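You operate a simulated robot arm through the tools that you are given. There is no shell and no other tool. Be economical: measure what you need, move in short steps, check, and stop when the job is done.

You are at the controls of a simulated robot arm. One attempt, no reset.

TASK
Unlatch the big door and run it up till its lower edge is in the yellow band.
Fine: open the grey flap, switch on, hold Up; switch off and shut the flap after. Where these are worked on the way, their far stop is far enough and under half their travel is too little: grey flap.

Only the result counts: the job must be done as asked and must still hold three seconds after the hand-in. Knocking over, shifting, dropping, spilling or breaking anything else fails it.

THE ROBOT
A 7-joint arm with a vacuum gripper on a trunk, on a base that drives. Base frame: it is fixed to the floor where the robot stands at the start and does not move with it; the origin is under the middle of the robot, x ahead of it, y to its left, z up. Readings come in m, degrees, newtons and seconds.
Its first joint turns from -149.0 to 149.0 degrees. Places, roughly: door switch [1.1, -0.1, 1.3]; door up button [1.1, -0.1, 1.3]; grey flap [1.1, -0.1, 1.2]. Payload 1.06 kg.
Tool frame: the origin (TCP) lies in the middle of the cups' lips, and z points out of the cups. The gripper has 1 cup of 0.024 m across, covering 0.024 by 0.024 m (tool x, y); the bellows give 0.008 m. With the vacuum on, a cup seals on a smooth face that it is pressed against (1 to 4 N); it does not hold porous or soft things. The pull reaches 23 N.
Orientation is told as [roll, pitch, yaw] about the base's x, y, z axes, in that order, counted from this pose: with the cups facing straight down, the tool's x points along the base's -x, its y along +y and its z along -z.

THE INTERFACE
- The arm moves only by the tool play_rows. Its argument "series" is a list of rows, each an object (a shift or turn left out is 0, a gripper value left out holds the last) with "turn": the turn, a rotation vector about the tool's x, y, z in units of 5 degrees (1.0 is 5 degrees), a list of three; "linear": the shift along the tool's x, y, z in units of 40 mm (1.0 is 40 mm), a list of three; "valve": the vacuum: 1 switches it on, -1 off. In form: [{"turn": [wx, wy, wz], "linear": [tx, ty, tz], "valve": valve}, ...]. A call has 1 to 20 rows; each row shifts and turns the commanded pose from where the row before left it, along the tool's axes as they then stand. A call with a number of a shift or a turn outside -1 to 1 is refused whole. Rows are played at 5 a second. More than 0.05 m and 8.6 degrees between two rows, or a gripper value outside its range, and nothing of the call is played. Where a pose cannot be reached the arm comes as near as it can. A force on the tool above 90 N (or 10 N above the force at the start of the call, whichever is more), or a blocked arm, ends the call early, and 0.2 s more pass. The pull builds up within a second once a cup has sealed. Time passes only in rows, and 0.2 s behind the last, so rows that do not move give it time. It gives the time, the measured TCP pose, the force on the tool (base axes) and the pull of the vacuum at its end, in the units of the frame above (readings bear some noise), with the torque about the TCP (base axes, N m) and any sound that the robot's microphone picked up.
- Cameras (640 x 400 px; columns grow to the right, rows downward): "scene" is now at [0.0446, 0.1509, 1.6381]; the picture's right is [-0.19, -0.98, 0.00], its down [-0.46, 0.09, -0.88] and it looks along [0.87, -0.17, -0.47] (base axes); focal length 268 px, centre (320, 200). "wrist" rides on the gripper at [0.078, 0.019, -0.096] in the tool frame; the picture's right is [-0.24, 0.97, 0.00], its down [-0.71, -0.17, -0.69] and it looks along [-0.67, -0.16, 0.73] (tool axes); focal length 243 px, centre (320, 200). There is no depth. A picture from a camera that has moved, and an enlarged one, comes with that camera's place and axes in the base frame and with its lens.
- capture(camera): a new picture of that camera. The clock stands still meanwhile.
- move_column(by): slides the trunk up (or, below 0, down) by that many m; the arm and the scene camera ride with it, the base frame stays. It gives what a move gives, with no picture.
- drive_base(legs): drives the robot by 1 to 6 legs, each [ahead, turn to the left] in m and degrees, along the robot's own axes; the way and the turn of a leg run together, so that a leg with both is an arc; at most 1.5 m and 180 degrees a leg. The arm and the cameras ride along, it lands a little off, and it stops where it bumps. It gives what a move gives.
- pan_tilt(pan, tilt): turns the head with the scene camera to pan (to the left, within 155 degrees either way) and tilt (down, from -29 to 69), counted from straight ahead of the robot. It gives what a move gives.
- close_up(camera, box): a new picture of the part [left, top, right, bottom] of that camera's present view, enlarged. The clock stands still meanwhile.
- close_job(): hands the job in; it is judged then, once.

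Go step by step. Nothing tells you exact positions but the pictures and the camera data: compare them with the known pose of the tool, close in by small moves and look again before you grip or let go. The budget is 120 turns and 82 pictures, counting those below and the enlarged ones. Unless the task says otherwise, let go and move clear before handing in, and close with one line.

The tools are called after ">>>" by a JSON object that holds its "api" and its "payload". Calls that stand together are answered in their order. play_rows: Moves the arm, as the interface text tells. Its arguments: {"type":"object","properties":{"series":{"type":"array","items":{"type":"object","properties":{"turn":{"type":"array","items":{"type":"number"}},"linear":{"type":"array","items":{"type":"number"}},"valve":{"type":"number"}}}}},"required":["series"]} The other tools are called the same way: move_column (by) slides the trunk up or down; drive_base (legs) drives the base; pan_tilt (pan, tilt) turns the head that bears the scene camera; capture (camera) takes a picture; close_up (camera, box) takes an enlarged picture of a part of a camera's view; close_job () hands the job in.

At the start:

```text
t: 0.0
position: [0.7076, -0.0178, 0.9999]
tcp_rot: [0.0, 0.1, 0.1]
force: [-0.4, -0.6, -1.1]
torque: [0.01, -0.02, 0.0]
pull: 0.1
trunk travel left (down, up): [-0.675, 0.035]
robot x, y, heading: [0.0006, 0.0005, 0.5]
head pan, tilt: [-10.8, 27.9]
```

scene: 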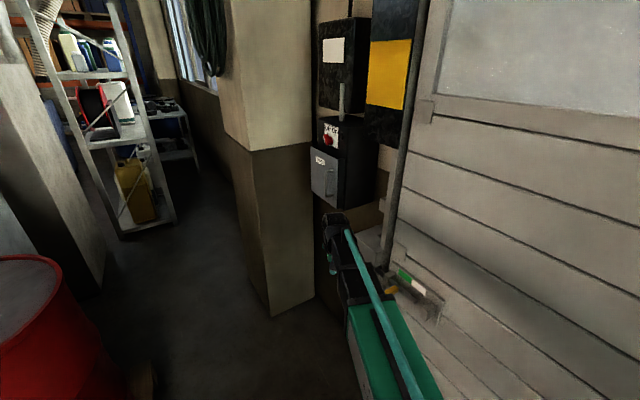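
wrist: 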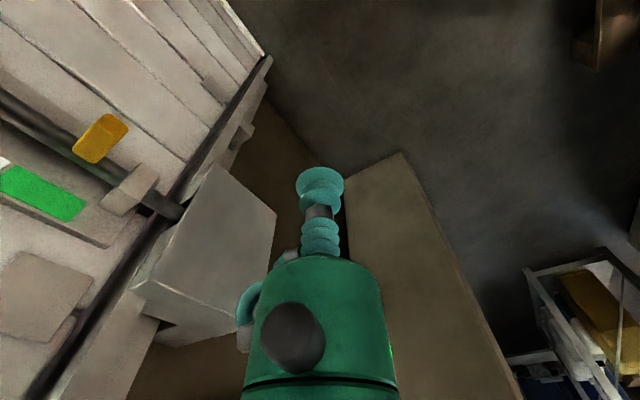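

I see a control box on the wall with a grey flap, the door at the right with a latch (green/white, orange) low. I look closer at both.

>>> {"api": "close_up", "payload": {"camera": "scene", "box": [290, 10, 450, 110]}}

>>> {"api": "close_up", "payload": {"camera": "scene", "box": [290, 110, 450, 210]}}

>>> {"api": "close_up", "payload": {"camera": "scene", "box": [320, 210, 480, 340]}}

```text
4.00 times, centred on (370, 60) of scene
camera zoom: at [0.0446, 0.1509, 1.6381], right [-0.19, -0.98, 0.0], down [-0.46, 0.09, -0.88], along [0.87, -0.17, -0.47], focal length 1074 px, centre (120, 760)
```

zoom: 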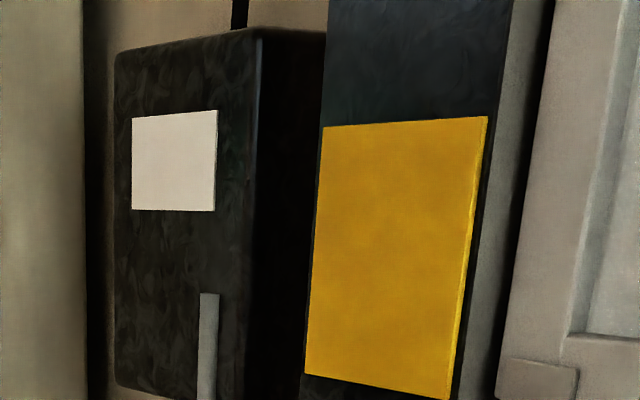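

```text
4.00 times, centred on (370, 160) of scene
camera zoom: at [0.0446, 0.1509, 1.6381], right [-0.19, -0.98, 0.0], down [-0.46, 0.09, -0.88], along [0.87, -0.17, -0.47], focal length 1074 px, centre (120, 360)
```

zoom: 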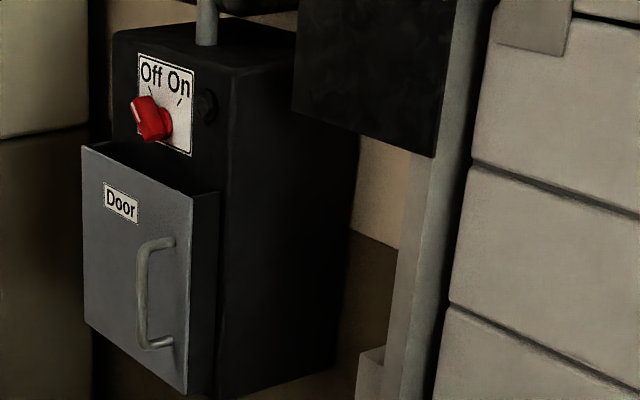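

```text
3.08 times, centred on (400, 275) of scene
camera zoom: at [0.0446, 0.1509, 1.6381], right [-0.19, -0.98, 0.0], down [-0.46, 0.09, -0.88], along [0.87, -0.17, -0.47], focal length 826 px, centre (74, -31)
```

zoom: 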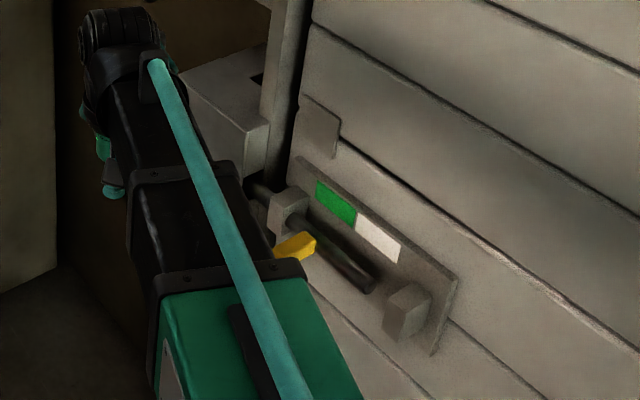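

The box and door wall seem to run obliquely (roughly along [0.92, 0.4]), on my right. I look around with the head before planning the stance.

>>> {"api": "pan_tilt", "payload": {"pan": -65, "tilt": 30}}

>>> {"api": "capture", "payload": {"camera": "scene"}}

>>> {"api": "pan_tilt", "payload": {"pan": 110, "tilt": 35}}

>>> {"api": "capture", "payload": {"camera": "scene"}}

```text
t: 1.2
position: [0.7087, -0.0175, 1.0011]
tcp_rot: [0.0, 0.0, 0.0]
force: [0.3, 0.7, 0.4]
torque: [0.0, -0.01, 0.0]
pull: 0.0
trunk travel left (down, up): [-0.675, 0.035]
robot x, y, heading: [-0.0027, 0.0038, -0.2]
head pan, tilt: [-65.0, 30.0]
```

```text
76 pictures are left
camera scene: at [-0.0067, 0.0861, 1.6347], right [-0.91, -0.42, 0.0], down [-0.21, 0.45, -0.87], along [0.37, -0.78, -0.5], focal length 268 px, centre (320, 200)
```

scene: 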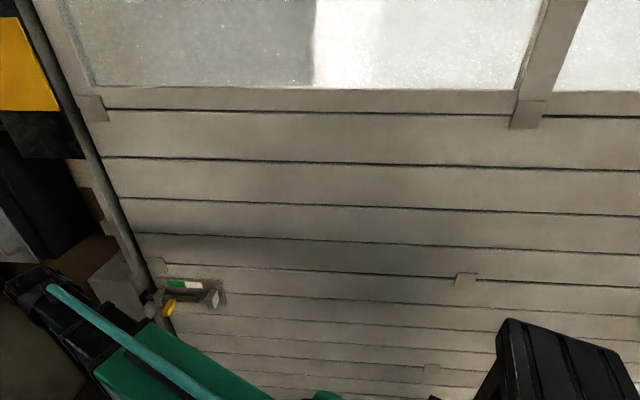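

```text
t: 3.9
position: [0.7075, -0.0185, 0.9993]
tcp_rot: [0.0, 0.0, 0.0]
force: [0.3, -0.1, -0.3]
torque: [0.03, 0.01, 0.02]
pull: 0.1
trunk travel left (down, up): [-0.675, 0.035]
robot x, y, heading: [0.0025, 0.0024, -0.0]
head pan, tilt: [110.0, 35.0]
```

```text
75 pictures are left
camera scene: at [-0.0751, 0.2508, 1.6269], right [0.94, 0.34, 0.0], down [0.2, -0.54, -0.82], along [-0.28, 0.77, -0.57], focal length 268 px, centre (320, 200)
```

scene: 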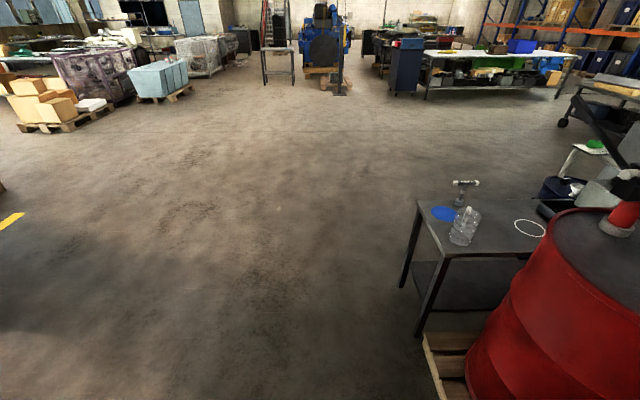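

Free space lies to my left; the drum is ahead-left. I will turn the tool horizontal first (facing ahead), then drive to face the wall squarely.

>>> {"api": "play_rows", "payload": {"series": [{"turn": [0, -1, 0]}, {"turn": [0, -1, 0]}, {"turn": [0, -1, 0]}, {"turn": [0, -1, 0]}, {"turn": [0, -1, 0]}, {"turn": [0, -1, 0]}, {"turn": [0, -1, 0]}, {"turn": [0, -1, 0]}, {"turn": [0, -1, 0]}, {"turn": [0, -1, 0]}, {"turn": [0, -1, 0]}, {"turn": [0, -1, 0]}, {"turn": [0, -1, 0]}, {"turn": [0, -1, 0]}, {"turn": [0, -1, 0]}, {"turn": [0, -1, 0]}, {"turn": [0, -1, 0]}, {"turn": [0, -1, 0]}]}}

>>> {"api": "pan_tilt", "payload": {"pan": 45, "tilt": 40}}

>>> {"api": "capture", "payload": {"camera": "scene"}}

```text
t: 7.7
position: [0.7089, -0.0182, 0.9999]
tcp_rot: [115.1, -89.8, -115.0]
force: [0.0, -0.3, -0.4]
torque: [0.01, -0.01, 0.03]
pull: 0.0
out of reach, approached as far as the arm can: row 16, 17
trunk travel left (down, up): [-0.675, 0.035]
robot x, y, heading: [0.0011, -0.0023, 0.2]
head pan, tilt: [110.0, 35.0]
```

```text
t: 9.0
position: [0.7094, -0.0182, 0.9996]
tcp_rot: [64.8, -89.7, -65.0]
force: [-0.1, 0.2, -0.8]
torque: [0.0, -0.01, 0.03]
pull: 0.0
trunk travel left (down, up): [-0.675, 0.035]
robot x, y, heading: [-0.0021, -0.0002, -0.2]
head pan, tilt: [45.0, 40.0]
```

```text
74 pictures are left
camera scene: at [0.015, 0.2282, 1.6194], right [0.71, -0.71, 0.0], down [-0.45, -0.45, -0.77], along [0.54, 0.54, -0.64], focal length 268 px, centre (320, 200)
```

scene: 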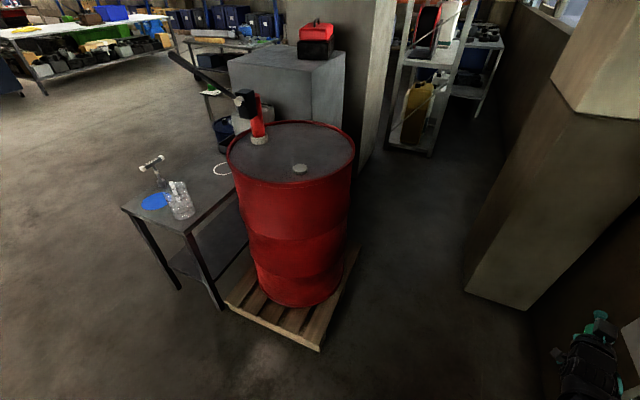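

The drum's pallet limits the corridor, so I will stand parallel further along the wall, about [0.36, 0.17]. First I retract the tool.

>>> {"api": "play_rows", "payload": {"series": [{"linear": [0, 0, -1]}, {"linear": [0, 0, -1]}, {"linear": [0, 0, -1]}]}}

>>> {"api": "drive_base", "payload": {"legs": [[0, 25], [0.4, 0]]}}

>>> {"api": "pan_tilt", "payload": {"pan": -55, "tilt": 30}}

>>> {"api": "capture", "payload": {"camera": "scene"}}

>>> {"api": "capture", "payload": {"camera": "wrist"}}

```text
t: 9.8
position: [0.6792, -0.0221, 0.9625]
tcp_rot: [-8.8, -90.0, 8.9]
force: [0.5, -0.6, -0.4]
torque: [-0.01, -0.01, -0.01]
pull: 0.0
out of reach, approached as far as the arm can: row 1, 2, 3
trunk travel left (down, up): [-0.675, 0.035]
robot x, y, heading: [-0.002, -0.0007, 0.1]
head pan, tilt: [45.0, 40.0]
```

```text
t: 13.6
position: [0.9874, 0.4426, 0.9618]
tcp_rot: [4.3, -90.0, 21.2]
force: [-0.3, -1.4, -0.4]
torque: [-0.04, 0.01, 0.03]
pull: 0.0
trunk travel left (down, up): [-0.675, 0.035]
robot x, y, heading: [0.3629, 0.1703, 25.1]
head pan, tilt: [45.0, 40.0]
```

```text
t: 15.4
position: [0.988, 0.4421, 0.9632]
tcp_rot: [162.8, -89.9, -137.5]
force: [0.6, 0.7, 0.2]
torque: [0.0, 0.03, 0.01]
pull: 0.1
trunk travel left (down, up): [-0.675, 0.035]
robot x, y, heading: [0.3659, 0.1698, 25.2]
head pan, tilt: [-55.0, 30.0]
```

```text
73 pictures are left
camera scene: at [0.33, 0.2593, 1.6347], right [-0.5, -0.87, 0.0], down [-0.43, 0.25, -0.87], along [0.75, -0.43, -0.5], focal length 268 px, centre (320, 200)
```

scene: 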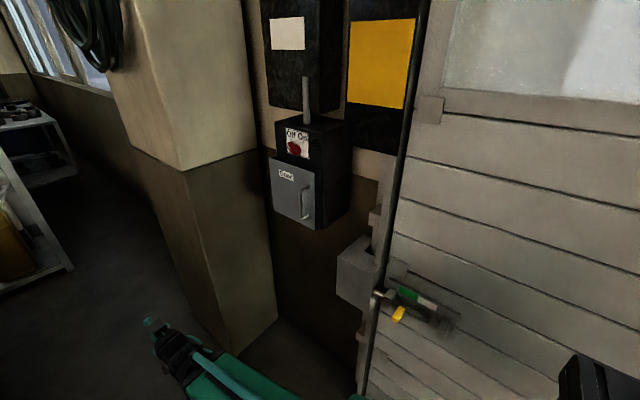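

```text
72 pictures are left
camera wrist: at [0.8936, 0.418, 0.8843], right [-0.41, 0.88, 0.24], down [-0.55, -0.45, 0.71], along [0.73, 0.16, 0.67], focal length 243 px, centre (320, 200)
```

wrist: 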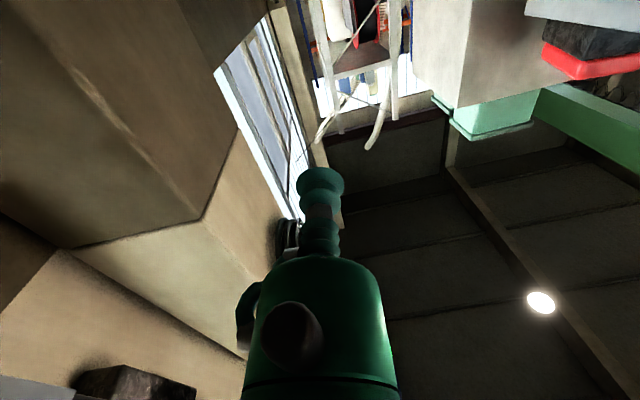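

>>> {"api": "close_up", "payload": {"camera": "scene", "box": [250, 110, 378, 240]}}

>>> {"api": "close_up", "payload": {"camera": "scene", "box": [330, 220, 490, 340]}}

```text
3.08 times, centred on (314, 175) of scene
camera zoom: at [0.33, 0.2593, 1.6347], right [-0.5, -0.87, 0.0], down [-0.43, 0.25, -0.87], along [0.75, -0.43, -0.5], focal length 826 px, centre (338, 277)
```

zoom: 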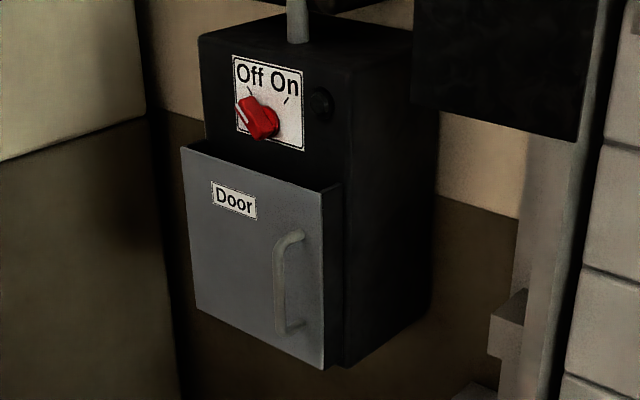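

```text
3.33 times, centred on (410, 280) of scene
camera zoom: at [0.33, 0.2593, 1.6347], right [-0.5, -0.87, 0.0], down [-0.43, 0.25, -0.87], along [0.75, -0.43, -0.5], focal length 895 px, centre (20, -67)
```

zoom: 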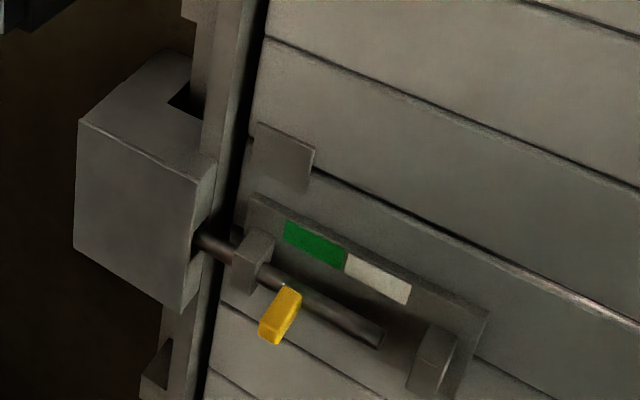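

Triangulating: bolt tab ≈ [0.68, -0.23, 0.91], flap handle ≈ [1.05, -0.08, 1.17]; wall runs along ≈17°. For the bolt I go back to the start stance and aim the tool obliquely at the door, tilted down.

>>> {"api": "drive_base", "payload": {"legs": [[-0.4, 0], [0, -25]]}}

>>> {"api": "play_rows", "payload": {"series": [{"turn": [1, 0, 0]}, {"turn": [1, 0, 0]}, {"turn": [1, 0, 0]}, {"turn": [1, 0, 0]}, {"turn": [1, 0, 0]}, {"turn": [1, 0, 0]}, {"turn": [1, 0, 0]}, {"turn": [1, 0, 0]}, {"turn": [1, 0, 0]}, {"turn": [1, 0, 0]}, {"turn": [1, 0, 0]}, {"turn": [1, 0, 0]}, {"turn": [0, 1, 0]}, {"turn": [0, 1, 0]}, {"turn": [0, 1, 0]}, {"turn": [0, 1, 0]}, {"turn": [0, 1, 0]}, {"turn": [0, 1, 0]}]}}

>>> {"api": "pan_tilt", "payload": {"pan": -20, "tilt": 40}}

>>> {"api": "capture", "payload": {"camera": "scene"}}

>>> {"api": "capture", "payload": {"camera": "wrist"}}

```text
t: 19.2
position: [0.6789, -0.0197, 0.9616]
tcp_rot: [120.5, -90.0, -120.2]
force: [-0.7, 0.7, -0.2]
torque: [0.0, -0.03, 0.03]
pull: 0.0
trunk travel left (down, up): [-0.675, 0.035]
robot x, y, heading: [-0.0015, -0.0015, -0.1]
head pan, tilt: [-55.0, 30.0]
```

```text
t: 23.0
position: [0.6791, -0.0194, 0.9628]
tcp_rot: [0.0, -60.0, -59.9]
force: [0.4, 0.3, 0.7]
torque: [-0.02, -0.01, 0.0]
pull: 0.1
trunk travel left (down, up): [-0.675, 0.035]
robot x, y, heading: [-0.0001, 0.0022, 0.1]
head pan, tilt: [-55.0, 30.0]
```

```text
t: 24.0
position: [0.6786, -0.0202, 0.9625]
tcp_rot: [0.0, -60.0, -59.9]
force: [0.3, -0.1, 0.2]
torque: [-0.01, -0.01, 0.01]
pull: 0.0
trunk travel left (down, up): [-0.675, 0.035]
robot x, y, heading: [-0.0023, 0.0017, 0.1]
head pan, tilt: [-20.0, 40.0]
```

```text
69 pictures are left
camera scene: at [0.0342, 0.1393, 1.6194], right [-0.34, -0.94, 0.0], down [-0.6, 0.22, -0.77], along [0.72, -0.26, -0.64], focal length 268 px, centre (320, 200)
```

scene: 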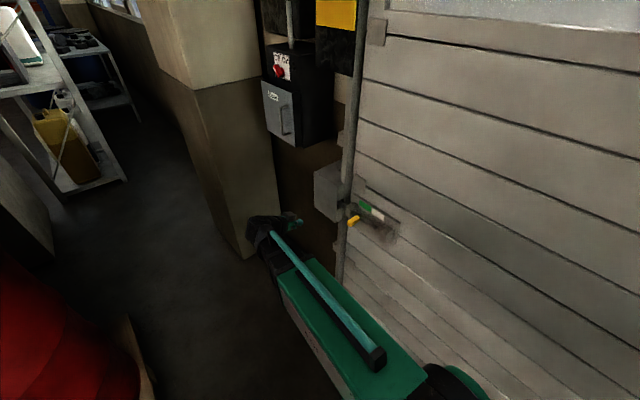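

```text
68 pictures are left
camera wrist: at [0.6342, 0.0951, 0.9427], right [0.9, 0.39, 0.2], down [-0.27, 0.12, 0.96], along [0.34, -0.91, 0.21], focal length 243 px, centre (320, 200)
```

wrist: 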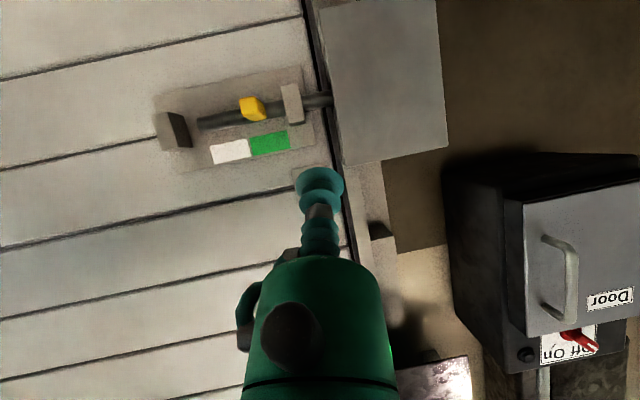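

The wrist camera has a good (upside-down) view of the bolt; zooming.

>>> {"api": "close_up", "payload": {"camera": "wrist", "box": [140, 60, 360, 200]}}

>>> {"api": "close_up", "payload": {"camera": "scene", "box": [290, 160, 430, 250]}}

```text
2.86 times, centred on (250, 130) of wrist
camera zoom: at [0.6342, 0.0951, 0.9427], right [0.9, 0.39, 0.2], down [-0.27, 0.12, 0.96], along [0.34, -0.91, 0.21], focal length 693 px, centre (520, 400)
```

zoom: 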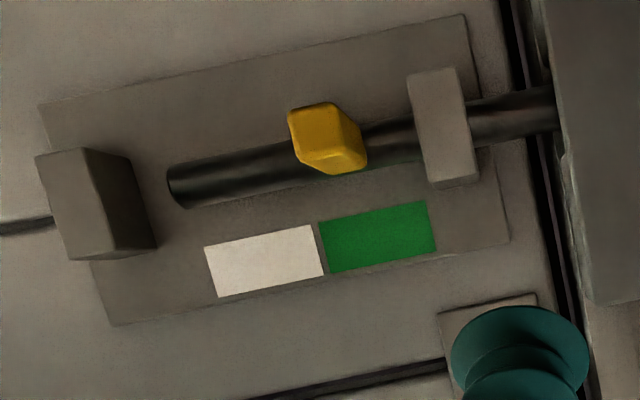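

```text
4.44 times, centred on (360, 205) of scene
camera zoom: at [0.0342, 0.1393, 1.6194], right [-0.34, -0.94, 0.0], down [-0.6, 0.22, -0.77], along [0.72, -0.26, -0.64], focal length 1194 px, centre (142, 178)
```

zoom: 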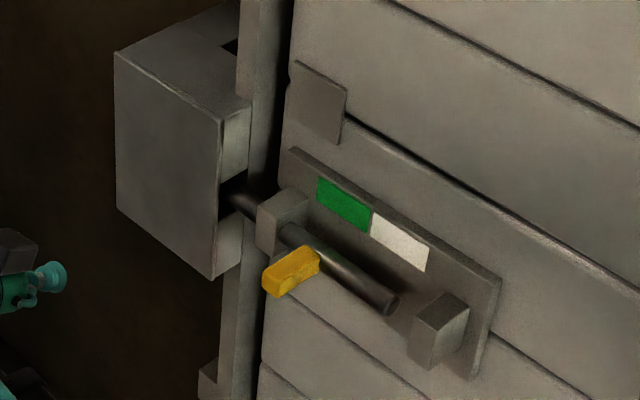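

Tab tip ≈ [0.692, -0.222, 0.875], bracket on its left about 4.5 cm further back. I yaw a bit more and approach to just left of the tab, short of the door.

>>> {"api": "play_rows", "payload": {"series": [{"turn": [0.866, 0, 0.5]}, {"turn": [0.866, 0, 0.5]}, {"turn": [0.866, 0, 0.5]}, {"turn": [0.866, 0, 0.5]}, {"linear": [0.123, 0.028, 0.883]}, {"linear": [0.123, 0.028, 0.883]}, {"linear": [0.123, 0.028, 0.883]}, {"linear": [0.123, 0.028, 0.883]}]}}

>>> {"api": "close_up", "payload": {"camera": "wrist", "box": [100, 0, 500, 250]}}

>>> {"api": "close_up", "payload": {"camera": "scene", "box": [290, 160, 430, 250]}}

```text
t: 25.8
position: [0.7036, -0.1296, 0.8753]
tcp_rot: [0.1, -60.0, -79.9]
force: [-1.0, 0.1, 0.6]
torque: [-0.01, 0.01, 0.01]
pull: 0.1
trunk travel left (down, up): [-0.675, 0.035]
robot x, y, heading: [-0.0027, 0.0008, -0.0]
head pan, tilt: [-20.0, 40.0]
```

```text
1.60 times, centred on (300, 125) of wrist
camera zoom: at [0.7013, -0.007, 0.8547], right [0.98, 0.06, 0.2], down [-0.21, 0.21, 0.96], along [0.01, -0.98, 0.21], focal length 388 px, centre (352, 320)
```

zoom: 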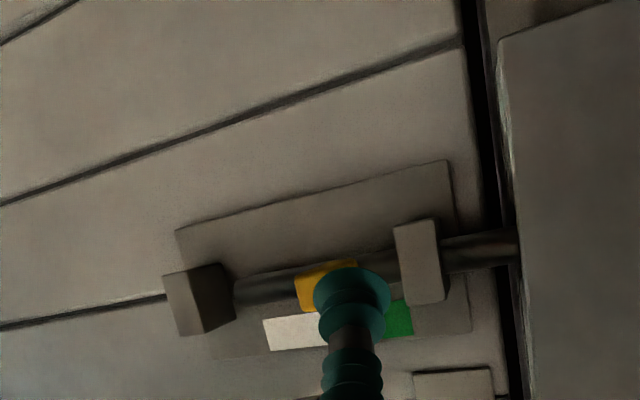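

```text
4.44 times, centred on (360, 205) of scene
camera zoom: at [0.0344, 0.1391, 1.6194], right [-0.34, -0.94, 0.0], down [-0.6, 0.22, -0.77], along [0.72, -0.26, -0.64], focal length 1194 px, centre (142, 178)
```

zoom: 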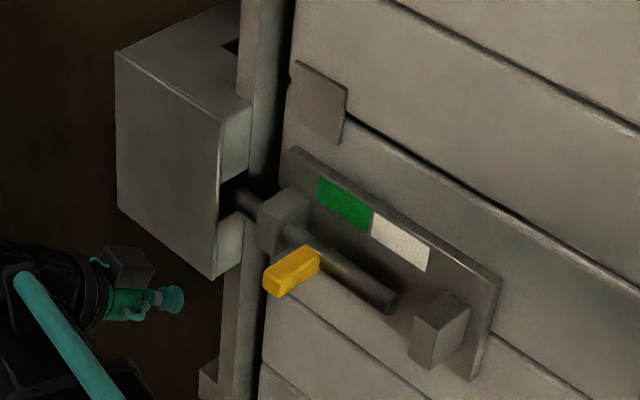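

>>> {"api": "play_rows", "payload": {"series": [{"linear": [0.02, 0.4, -0.04]}, {"linear": [-0.438, 0.1075, 0.76]}, {"linear": [-0.438, 0.1075, 0.76]}, {"linear": [-0.438, 0.1075, 0.76]}]}}

>>> {"api": "close_up", "payload": {"camera": "wrist", "box": [160, 50, 480, 250]}}

>>> {"api": "close_up", "payload": {"camera": "scene", "box": [290, 160, 430, 250]}}

```text
t: 26.8
position: [0.7505, -0.2264, 0.8753]
tcp_rot: [0.1, -60.0, -79.9]
force: [-0.8, 0.2, 0.0]
torque: [-0.01, -0.03, 0.01]
pull: 0.0
trunk travel left (down, up): [-0.675, 0.035]
robot x, y, heading: [-0.0019, 0.0008, 0.0]
head pan, tilt: [-20.0, 40.0]
```

```text
2.00 times, centred on (320, 150) of wrist
camera zoom: at [0.7474, -0.1042, 0.8552], right [0.98, 0.06, 0.2], down [-0.21, 0.2, 0.96], along [0.01, -0.98, 0.21], focal length 485 px, centre (320, 300)
```

zoom: 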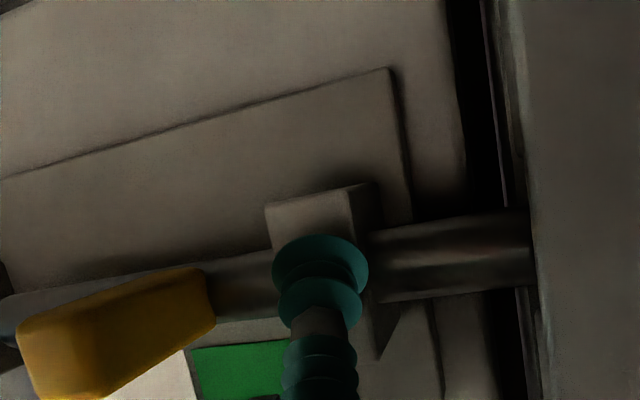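

```text
4.44 times, centred on (360, 205) of scene
camera zoom: at [0.0343, 0.1391, 1.6194], right [-0.34, -0.94, 0.0], down [-0.6, 0.22, -0.77], along [0.72, -0.26, -0.64], focal length 1194 px, centre (142, 178)
```

zoom: 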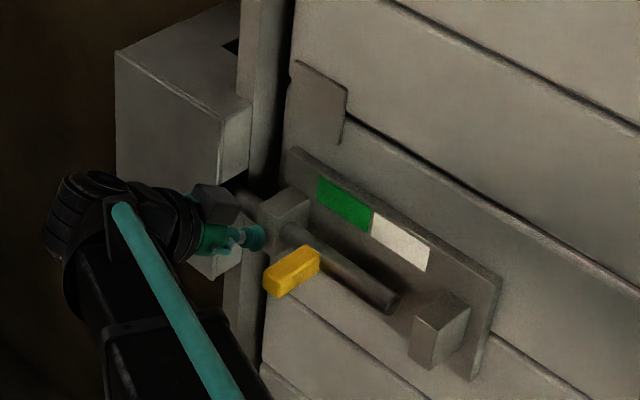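

Tip is left of the tab, in front of the bracket. Push the tab to the right along the door.

>>> {"api": "play_rows", "payload": {"series": [{"linear": [-0.03, -0.5, 0.05]}, {"linear": [-0.03, -0.5, 0.05]}, {"linear": [-0.03, -0.5, 0.05]}, {"linear": [-0.03, -0.5, 0.05]}]}}

>>> {"api": "close_up", "payload": {"camera": "wrist", "box": [100, 0, 500, 250]}}

>>> {"api": "close_up", "payload": {"camera": "scene", "box": [290, 160, 430, 250]}}

```text
t: 27.8
position: [0.6725, -0.2494, 0.875]
tcp_rot: [0.0, -60.0, -79.9]
force: [1.3, 0.0, -0.5]
torque: [-0.03, 0.0, -0.01]
pull: 0.0
trunk travel left (down, up): [-0.675, 0.035]
robot x, y, heading: [0.0008, -0.0005, -0.1]
head pan, tilt: [-20.0, 40.0]
```

```text
1.60 times, centred on (300, 125) of wrist
camera zoom: at [0.6697, -0.1258, 0.8553], right [0.98, 0.06, 0.2], down [-0.21, 0.21, 0.96], along [0.01, -0.98, 0.21], focal length 388 px, centre (352, 320)
```

zoom: 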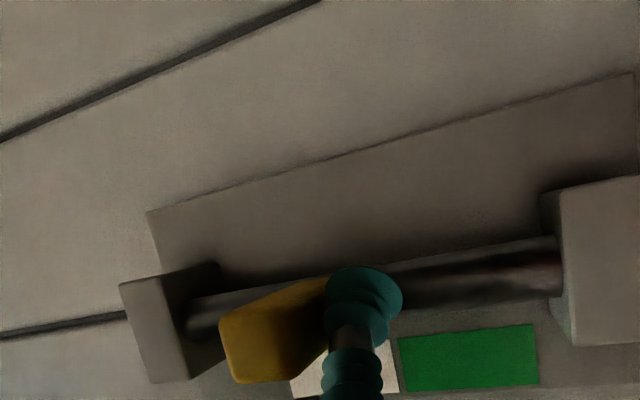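

```text
4.44 times, centred on (360, 205) of scene
camera zoom: at [0.0341, 0.1393, 1.6194], right [-0.34, -0.94, 0.0], down [-0.6, 0.22, -0.77], along [0.72, -0.26, -0.64], focal length 1194 px, centre (142, 178)
```

zoom: 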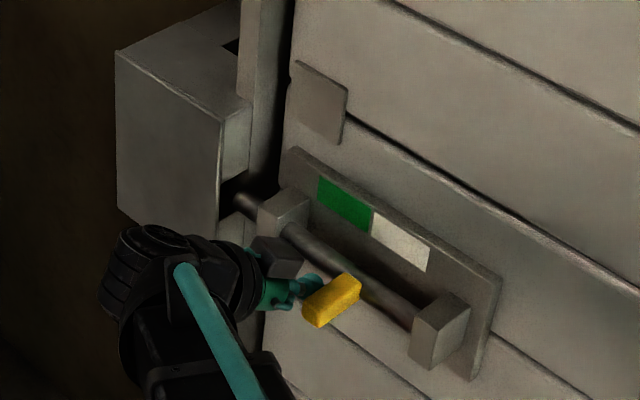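

The bolt slides freely; continue.

>>> {"api": "play_rows", "payload": {"series": [{"linear": [-0.03, -0.4, 0.042]}, {"linear": [-0.03, -0.4, 0.042]}, {"linear": [-0.03, -0.4, 0.042]}]}}

>>> {"api": "close_up", "payload": {"camera": "wrist", "box": [100, 0, 500, 250]}}

>>> {"api": "close_up", "payload": {"camera": "scene", "box": [290, 160, 430, 250]}}

```text
t: 28.5
position: [0.6583, -0.2525, 0.8759]
tcp_rot: [2.2, -60.2, -79.2]
force: [24.3, 8.2, -1.9]
torque: [-0.04, -0.06, -0.04]
pull: 0.1
trunk travel left (down, up): [-0.675, 0.035]
robot x, y, heading: [0.0011, -0.0022, 0.8]
head pan, tilt: [-20.0, 40.0]
stopped in row 3: the force on the tool passed its limit at 104 N (the readings are from after the stop); the commanded pose is now the measured one
```

```text
1.60 times, centred on (300, 125) of wrist
camera zoom: at [0.6512, -0.1304, 0.8554], right [0.97, 0.1, 0.22], down [-0.24, 0.19, 0.95], along [0.05, -0.98, 0.21], focal length 388 px, centre (352, 320)
```

zoom: 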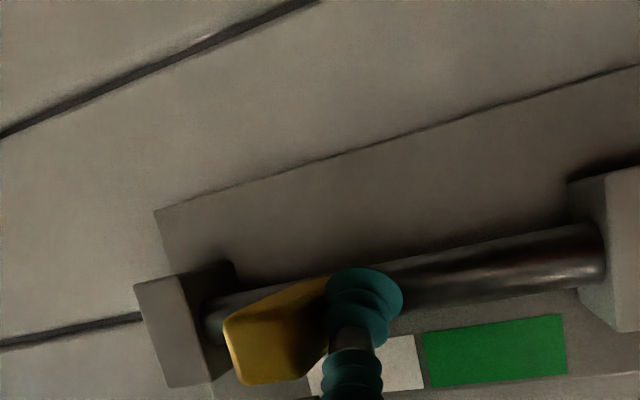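

```text
4.44 times, centred on (360, 205) of scene
camera zoom: at [0.0344, 0.14, 1.619], right [-0.33, -0.94, 0.0], down [-0.61, 0.21, -0.77], along [0.72, -0.25, -0.64], focal length 1194 px, centre (142, 178)
```

zoom: 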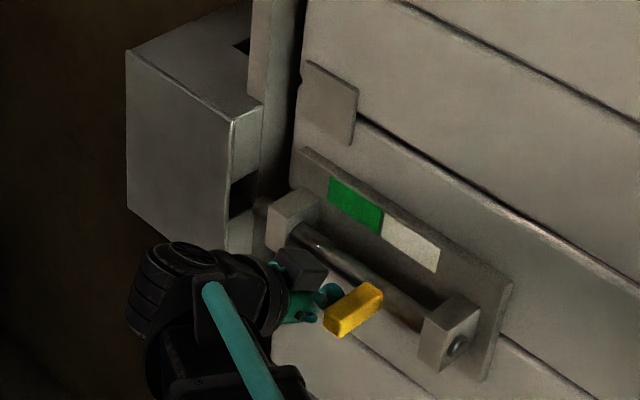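

The bolt hit its far stop and its end shows clear of the strike. Back off and go to the box stance.

>>> {"api": "play_rows", "payload": {"series": [{"linear": [0.015, 0.25, -0.03]}, {"linear": [0.438, -0.1075, -0.76]}, {"linear": [0.438, -0.1075, -0.76]}, {"linear": [0.438, -0.1075, -0.76]}, {"linear": [0.438, -0.1075, -0.76]}]}}

>>> {"api": "close_up", "payload": {"camera": "scene", "box": [290, 160, 430, 250]}}

>>> {"api": "drive_base", "payload": {"legs": [[0, 25], [0.42, 0]]}}

>>> {"api": "play_rows", "payload": {"series": [{"turn": [0, -1, 0]}, {"turn": [0, -1, 0]}, {"turn": [0, -1, 0]}, {"turn": [0, -1, 0]}, {"turn": [0, -1, 0]}, {"turn": [0, -1, 0]}, {"linear": [-1, 0, 0]}, {"linear": [-1, 0, 0]}, {"linear": [-1, 0, 0]}, {"linear": [-1, 0, 0]}, {"linear": [-1, 0, 0]}, {"linear": [-1, 0, 0]}, {"turn": [1, 0, 0]}, {"turn": [1, 0, 0]}, {"turn": [1, 0, 0]}, {"turn": [1, 0, 0]}]}}

>>> {"api": "capture", "payload": {"camera": "wrist"}}

>>> {"api": "capture", "payload": {"camera": "scene"}}

```text
t: 29.7
position: [0.6171, -0.1188, 0.8756]
tcp_rot: [1.8, -60.3, -79.4]
force: [0.7, 0.6, -0.6]
torque: [0.01, 0.0, 0.01]
pull: 0.0
trunk travel left (down, up): [-0.675, 0.035]
robot x, y, heading: [-0.0001, 0.003, 0.5]
head pan, tilt: [-20.0, 40.0]
```

```text
4.44 times, centred on (360, 205) of scene
camera zoom: at [0.0343, 0.14, 1.6194], right [-0.33, -0.94, 0.0], down [-0.61, 0.21, -0.77], along [0.72, -0.26, -0.64], focal length 1194 px, centre (142, 178)
```

zoom: 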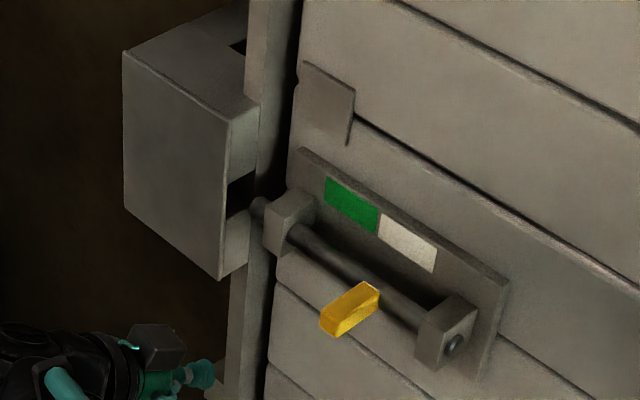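

```text
t: 33.5
position: [0.9872, 0.341, 0.8764]
tcp_rot: [1.8, -60.2, -54.0]
force: [0.2, 0.4, -0.6]
torque: [0.0, 0.0, -0.01]
pull: 0.1
trunk travel left (down, up): [-0.675, 0.035]
robot x, y, heading: [0.3785, 0.1817, 26.0]
head pan, tilt: [-20.0, 40.0]
```

```text
t: 36.9
position: [0.984, 0.3403, 1.1158]
tcp_rot: [86.3, -89.1, -158.9]
force: [0.0, 0.6, 0.4]
torque: [0.01, -0.02, 0.02]
pull: 0.0
trunk travel left (down, up): [-0.675, 0.035]
robot x, y, heading: [0.3778, 0.183, 25.8]
head pan, tilt: [-20.0, 40.0]
```

```text
56 pictures are left
camera wrist: at [0.9742, 0.4367, 1.038], right [0.92, 0.29, 0.25], down [-0.38, 0.6, 0.71], along [0.06, -0.75, 0.66], focal length 243 px, centre (320, 200)
```

wrist: 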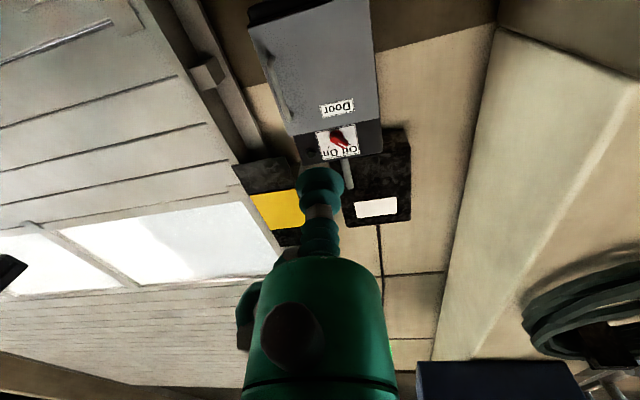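

```text
55 pictures are left
camera scene: at [0.3488, 0.3231, 1.6194], right [0.1, -0.99, 0.0], down [-0.64, -0.07, -0.77], along [0.76, 0.08, -0.64], focal length 268 px, centre (320, 200)
```

scene: 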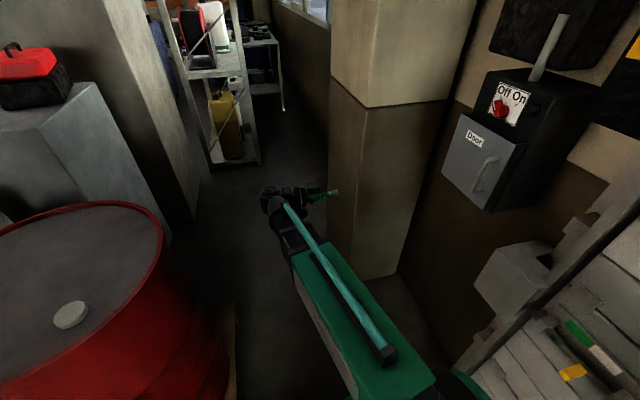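

>>> {"api": "close_up", "payload": {"camera": "wrist", "box": [220, 0, 420, 190]}}

>>> {"api": "close_up", "payload": {"camera": "scene", "box": [420, 60, 580, 220]}}

```text
2.11 times, centred on (320, 95) of wrist
camera zoom: at [0.9742, 0.4367, 1.038], right [0.92, 0.29, 0.25], down [-0.38, 0.6, 0.71], along [0.06, -0.75, 0.66], focal length 511 px, centre (320, 421)
```

zoom: 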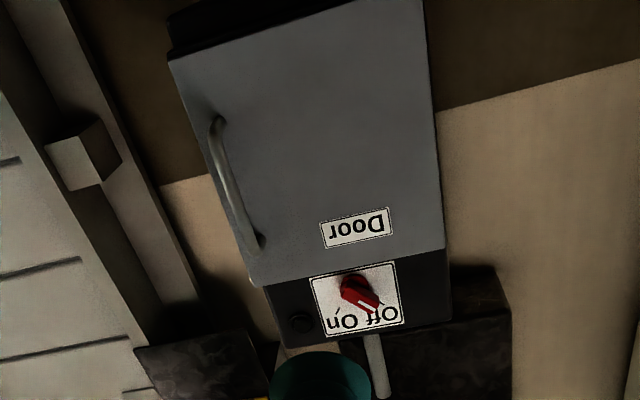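

```text
2.50 times, centred on (500, 140) of scene
camera zoom: at [0.3488, 0.3231, 1.6194], right [0.1, -0.99, 0.0], down [-0.64, -0.07, -0.77], along [0.76, 0.08, -0.64], focal length 671 px, centre (-130, 350)
```

zoom: 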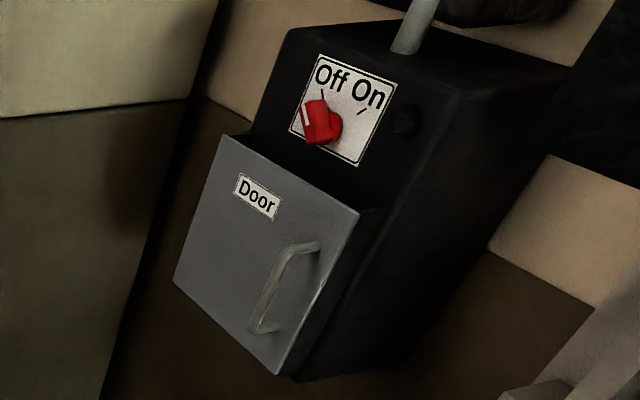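

Flap's right edge ≈ [1.00, -0.104], z 1.07–1.29, left (hinge) edge ≈ [1.19, -0.02]; wall ≈ 22°. I square the tool to the flap and approach 6 cm in front, left of the handle.

>>> {"api": "play_rows", "payload": {"series": [{"turn": [-1, 0, 0]}, {"linear": [-0.15, -0.164, 0.997]}, {"linear": [-0.15, -0.164, 0.997]}, {"linear": [-0.15, -0.164, 0.997]}, {"linear": [-0.15, -0.164, 0.997]}, {"linear": [-0.15, -0.164, 0.997]}, {"linear": [-0.15, -0.164, 0.997]}, {"linear": [-0.15, -0.164, 0.997]}, {"linear": [-0.15, -0.164, 0.997]}, {"linear": [-0.15, -0.164, 0.997]}]}}

>>> {"api": "capture", "payload": {"camera": "wrist"}}

>>> {"api": "close_up", "payload": {"camera": "scene", "box": [420, 60, 580, 220]}}

```text
t: 39.1
position: [1.0667, -0.0155, 1.1698]
tcp_rot: [89.2, -89.1, -156.7]
force: [-0.5, -0.3, -0.1]
torque: [-0.01, -0.02, 0.01]
pull: 0.1
trunk travel left (down, up): [-0.675, 0.035]
robot x, y, heading: [0.3804, 0.1864, 25.7]
head pan, tilt: [-20.0, 40.0]
```

```text
52 pictures are left
camera wrist: at [1.0485, 0.0801, 1.0917], right [0.89, 0.37, 0.25], down [-0.43, 0.56, 0.71], along [0.12, -0.74, 0.66], focal length 243 px, centre (320, 200)
```

wrist: 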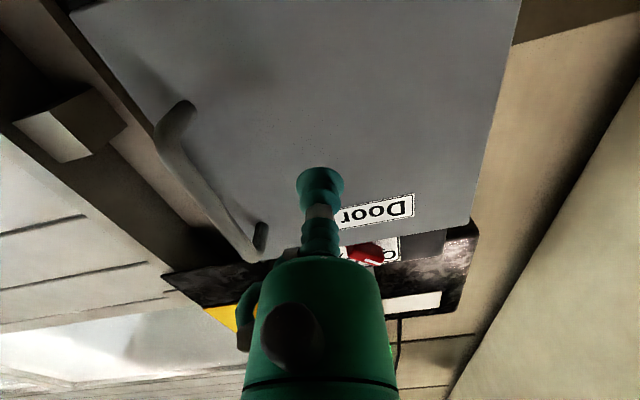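

```text
2.50 times, centred on (500, 140) of scene
camera zoom: at [0.3488, 0.3225, 1.6194], right [0.1, -0.99, 0.0], down [-0.64, -0.07, -0.77], along [0.76, 0.08, -0.64], focal length 671 px, centre (-130, 350)
```

zoom: 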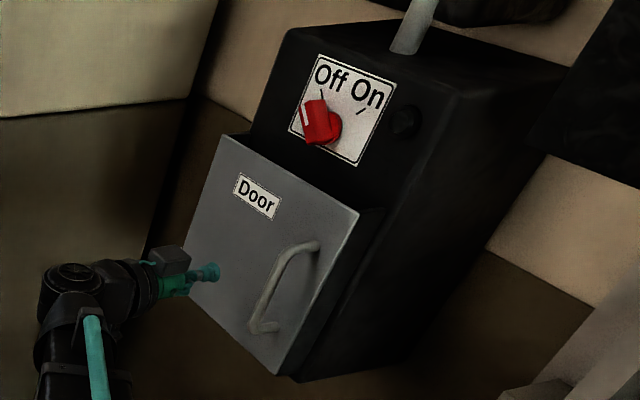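

>>> {"api": "play_rows", "payload": {"series": [{"linear": [0, -0.5, 0.5], "valve": 1}, {"linear": [0, 0, 0.5]}, {"linear": [0, 0, 0.25]}, {"linear": [0, 0, 0.1]}, {}, {}]}}

```text
t: 40.5
position: [1.0689, -0.0718, 1.17]
tcp_rot: [93.5, -89.0, -161.0]
force: [-6.1, 15.5, -7.5]
torque: [-0.01, -0.11, -0.11]
pull: 23.0
trunk travel left (down, up): [-0.675, 0.035]
robot x, y, heading: [0.3817, 0.1831, 26.0]
head pan, tilt: [-20.0, 40.0]
```

Sealed; reaction force confirms the wall normal at 112° azimuth. Swing the flap open about its left hinge.

>>> {"api": "play_rows", "payload": {"series": [{"linear": [0, 0, -0.12]}, {"linear": [0, 0.012, -0.272], "turn": [1, 0, 0]}, {"linear": [0, 0.012, -0.272], "turn": [1, 0, 0]}, {"linear": [0, 0.012, -0.272], "turn": [1, 0, 0]}]}}

>>> {"api": "close_up", "payload": {"camera": "scene", "box": [420, 60, 580, 220]}}

```text
t: 41.5
position: [1.0595, -0.0364, 1.1693]
tcp_rot: [75.1, -89.1, -157.6]
force: [8.4, -0.7, 0.9]
torque: [-0.06, 0.0, -0.03]
pull: 22.7
trunk travel left (down, up): [-0.675, 0.035]
robot x, y, heading: [0.3806, 0.1876, 25.7]
head pan, tilt: [-20.0, 40.0]
```

```text
2.50 times, centred on (500, 140) of scene
camera zoom: at [0.3498, 0.3231, 1.6194], right [0.1, -0.99, 0.0], down [-0.64, -0.07, -0.77], along [0.76, 0.08, -0.64], focal length 671 px, centre (-130, 350)
```

zoom: 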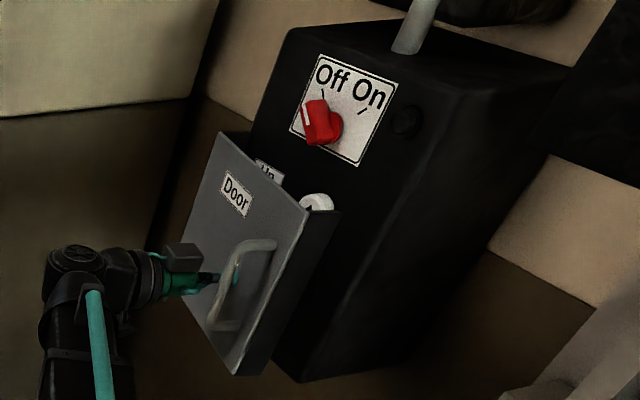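

Flap opens. Continue.

>>> {"api": "play_rows", "payload": {"series": [{"linear": [0, 0.03, -0.26], "turn": [1, 0, 0]}, {"linear": [0, 0.03, -0.26], "turn": [1, 0, 0]}, {"linear": [0, 0.03, -0.26], "turn": [1, 0, 0]}, {"linear": [0, 0.03, -0.26], "turn": [1, 0, 0]}, {"linear": [0, 0.03, -0.26], "turn": [1, 0, 0]}]}}

>>> {"api": "close_up", "payload": {"camera": "scene", "box": [420, 60, 580, 220]}}

```text
t: 42.7
position: [1.0675, 0.0139, 1.1679]
tcp_rot: [46.5, -89.1, -154.1]
force: [6.4, -1.3, -2.6]
torque: [-0.08, -0.08, 0.05]
pull: 23.1
trunk travel left (down, up): [-0.675, 0.035]
robot x, y, heading: [0.3797, 0.1815, 26.1]
head pan, tilt: [-20.0, 40.0]
```

```text
2.50 times, centred on (500, 140) of scene
camera zoom: at [0.3498, 0.3228, 1.6194], right [0.1, -0.99, 0.0], down [-0.64, -0.07, -0.77], along [0.76, 0.08, -0.64], focal length 671 px, centre (-130, 350)
```

zoom: 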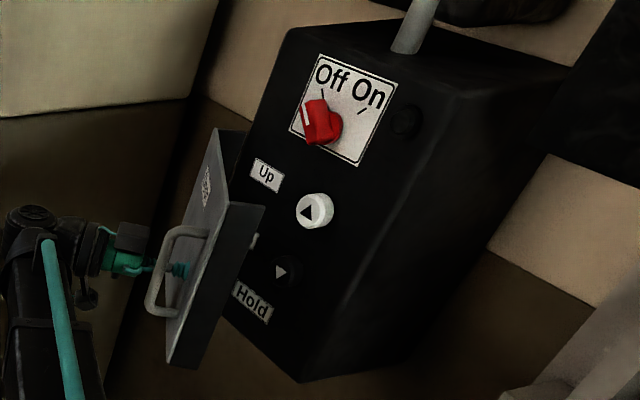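

About 45–50° open; keep going while the arm allows.

>>> {"api": "play_rows", "payload": {"series": [{"linear": [0, 0.03, -0.26], "turn": [1, 0, 0]}, {"linear": [0, 0.03, -0.26], "turn": [1, 0, 0]}, {"linear": [0, 0.03, -0.26], "turn": [1, 0, 0]}, {"linear": [0, 0.03, -0.26], "turn": [1, 0, 0]}, {"linear": [0, 0.03, -0.26], "turn": [1, 0, 0]}]}}

>>> {"api": "close_up", "payload": {"camera": "scene", "box": [420, 60, 580, 220]}}

```text
t: 43.9
position: [1.0736, 0.0165, 1.1707]
tcp_rot: [46.3, -89.0, -162.7]
force: [-9.5, 5.8, 2.1]
torque: [-0.04, -0.05, 0.31]
pull: 22.7
out of reach, approached as far as the arm can: row 2, 3, 4, 5
trunk travel left (down, up): [-0.675, 0.035]
robot x, y, heading: [0.3785, 0.1826, 26.1]
head pan, tilt: [-20.0, 40.0]
```

```text
2.50 times, centred on (500, 140) of scene
camera zoom: at [0.347, 0.3243, 1.6193], right [0.1, -0.99, 0.0], down [-0.64, -0.07, -0.77], along [0.76, 0.08, -0.64], focal length 671 px, centre (-130, 350)
```

zoom: 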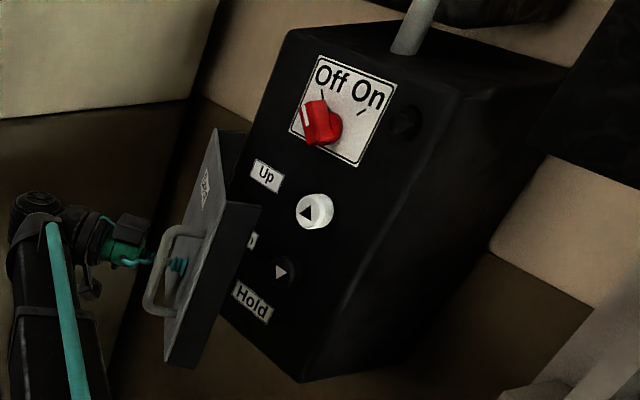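

The arm cannot follow further. Release, back off; then I'll go round the free edge and push from inside.

>>> {"api": "play_rows", "payload": {"series": [{"valve": -1}, {}, {}, {"linear": [0, 0, -0.6]}, {"linear": [0, 0, -0.6]}, {"turn": [-1, 0, 0], "linear": [0, 0, -0.3]}, {"turn": [-1, 0, 0], "linear": [0, 0, -0.3]}, {"turn": [-1, 0, 0]}, {"turn": [-1, 0, 0]}, {"turn": [-1, 0, 0]}, {"turn": [-1, 0, 0]}]}}

>>> {"api": "capture", "payload": {"camera": "scene"}}

```text
t: 46.3
position: [1.1064, 0.0507, 1.1686]
tcp_rot: [71.5, -89.1, -157.9]
force: [-0.8, 0.1, -0.1]
torque: [0.02, 0.01, -0.02]
pull: 0.1
out of reach, approached as far as the arm can: row 4, 5
trunk travel left (down, up): [-0.675, 0.035]
robot x, y, heading: [0.381, 0.184, 26.0]
head pan, tilt: [-20.0, 40.0]
```

```text
47 pictures are left
camera scene: at [0.3484, 0.323, 1.6194], right [0.1, -0.99, 0.0], down [-0.64, -0.07, -0.77], along [0.76, 0.08, -0.64], focal length 268 px, centre (320, 200)
```

scene: 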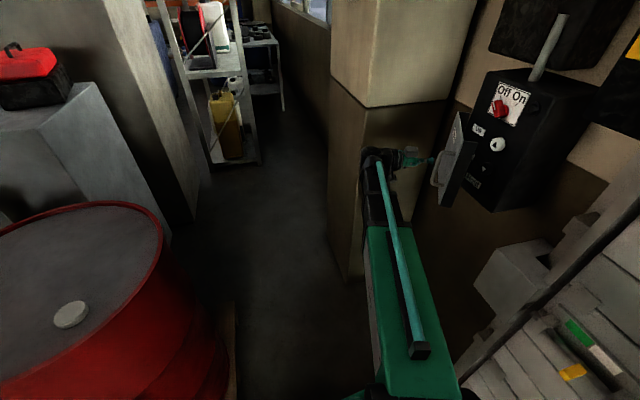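

>>> {"api": "play_rows", "payload": {"series": [{"linear": [0, 0, -1]}, {"linear": [0, 0, -1]}, {"linear": [0, 0, -1]}, {"linear": [0, 0, -1]}, {"linear": [0, -1, 0]}, {"linear": [0, -1, 0]}, {"linear": [0, -1, 0]}, {"linear": [0, -1, 0]}, {"linear": [0, -1, 0]}]}}

>>> {"api": "play_rows", "payload": {"series": [{"turn": [-1, 0, 0]}, {"turn": [-1, 0, 0]}, {"turn": [-1, 0, 0]}, {"turn": [-1, 0, 0]}, {"turn": [-1, 0, 0]}, {"turn": [-1, 0, 0]}, {"turn": [-1, 0, 0]}, {"turn": [-1, 0, 0]}, {"turn": [-1, 0, 0]}]}}

>>> {"api": "capture", "payload": {"camera": "scene"}}

```text
t: 48.3
position: [0.8951, 0.1989, 1.1684]
tcp_rot: [69.8, -89.0, -156.4]
force: [-0.1, -0.5, -1.0]
torque: [0.0, 0.01, -0.01]
pull: 0.1
trunk travel left (down, up): [-0.675, 0.035]
robot x, y, heading: [0.3802, 0.1836, 25.9]
head pan, tilt: [-20.0, 40.0]
```

```text
t: 50.3
position: [1.026, 0.2494, 1.163]
tcp_rot: [116.2, -89.0, -157.7]
force: [-0.7, 0.1, -0.3]
torque: [0.03, 0.0, -0.02]
pull: 0.0
out of reach, approached as far as the arm can: row 1, 2, 3, 4, 5, 6, 7, 8, 9
trunk travel left (down, up): [-0.675, 0.035]
robot x, y, heading: [0.3811, 0.1795, 26.0]
head pan, tilt: [-20.0, 40.0]
```

```text
46 pictures are left
camera scene: at [0.3486, 0.3229, 1.6194], right [0.1, -0.99, 0.0], down [-0.64, -0.07, -0.77], along [0.76, 0.08, -0.64], focal length 268 px, centre (320, 200)
```

scene: 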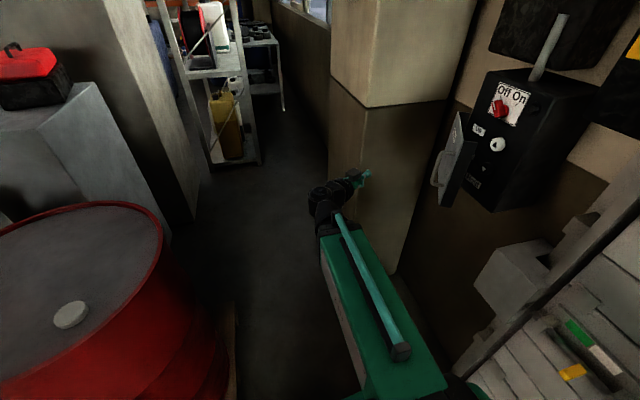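

Too close for this aim; I back the base 12 cm, then bring the tip to the inside of the flap.

>>> {"api": "drive_base", "payload": {"legs": [[-0.12, 0]]}}

>>> {"api": "play_rows", "payload": {"series": [{"linear": [0, -0.84, 0.91]}, {"linear": [0, -0.84, 0.91]}, {"linear": [0, -0.84, 0.91]}, {"linear": [0, -0.84, 0.91]}, {"turn": [-1, 0, 0]}, {"turn": [-1, 0, 0]}, {"turn": [-1, 0, 0]}, {"turn": [-1, 0, 0]}]}}

>>> {"api": "close_up", "payload": {"camera": "scene", "box": [380, 60, 580, 220]}}

>>> {"api": "capture", "payload": {"camera": "wrist"}}

```text
t: 51.6
position: [0.9144, 0.1974, 1.1631]
tcp_rot: [115.5, -89.1, -156.9]
force: [-0.3, -0.1, 1.3]
torque: [-0.02, 0.0, 0.02]
pull: 0.1
trunk travel left (down, up): [-0.675, 0.035]
robot x, y, heading: [0.2688, 0.1292, 26.3]
head pan, tilt: [-20.0, 40.0]
```

```text
t: 53.4
position: [0.9768, 0.0021, 1.1605]
tcp_rot: [133.9, -89.1, -155.3]
force: [0.4, 0.1, -0.1]
torque: [-0.02, -0.01, 0.02]
pull: 0.1
out of reach, approached as far as the arm can: row 1, 2, 5, 6, 7, 8
trunk travel left (down, up): [-0.675, 0.035]
robot x, y, heading: [0.2686, 0.132, 25.9]
head pan, tilt: [-20.0, 40.0]
```

```text
2.50 times, centred on (480, 140) of scene
camera zoom: at [0.2394, 0.2696, 1.6194], right [0.1, -0.99, 0.0], down [-0.64, -0.07, -0.77], along [0.76, 0.08, -0.64], focal length 671 px, centre (-80, 350)
```

zoom: 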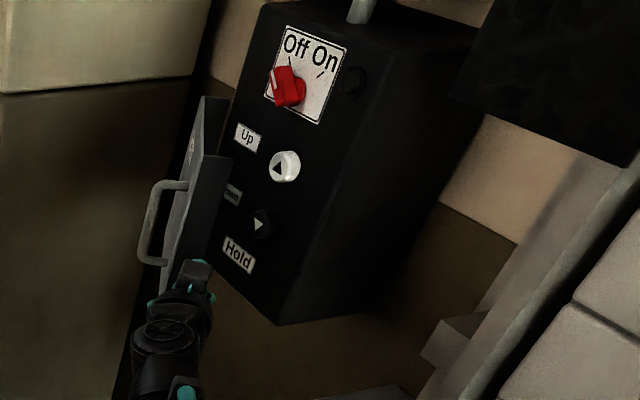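

```text
44 pictures are left
camera wrist: at [0.8944, 0.0542, 1.0814], right [0.35, 0.9, 0.25], down [-0.71, 0.08, 0.7], along [0.61, -0.42, 0.67], focal length 243 px, centre (320, 200)
```

wrist: 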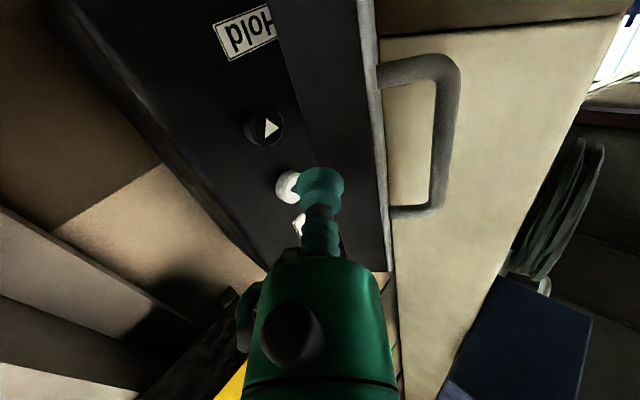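

Tip is inside the flap. Push along the wall leftwards.

>>> {"api": "play_rows", "payload": {"series": [{"linear": [0, 0.687, 0.726]}, {"linear": [0, 0.687, 0.726]}, {"linear": [0, 0.687, 0.726]}, {"linear": [0, 0.687, 0.726]}, {"linear": [0, 0.687, 0.726]}]}}

>>> {"api": "close_up", "payload": {"camera": "scene", "box": [380, 60, 580, 220]}}

```text
t: 54.6
position: [1.1616, 0.0764, 1.1619]
tcp_rot: [135.5, -89.1, -156.9]
force: [-0.9, -0.7, -0.2]
torque: [0.0, 0.04, 0.0]
pull: 0.0
trunk travel left (down, up): [-0.675, 0.035]
robot x, y, heading: [0.2699, 0.1269, 26.2]
head pan, tilt: [-20.0, 40.0]
```

```text
2.50 times, centred on (480, 140) of scene
camera zoom: at [0.2399, 0.2698, 1.6194], right [0.1, -0.99, 0.0], down [-0.64, -0.07, -0.77], along [0.76, 0.08, -0.64], focal length 671 px, centre (-80, 350)
```

zoom: 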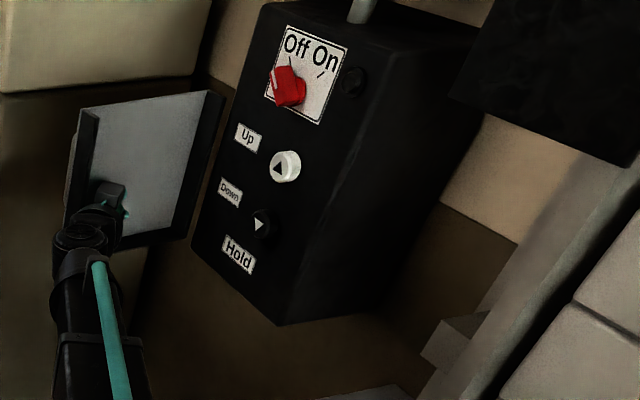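

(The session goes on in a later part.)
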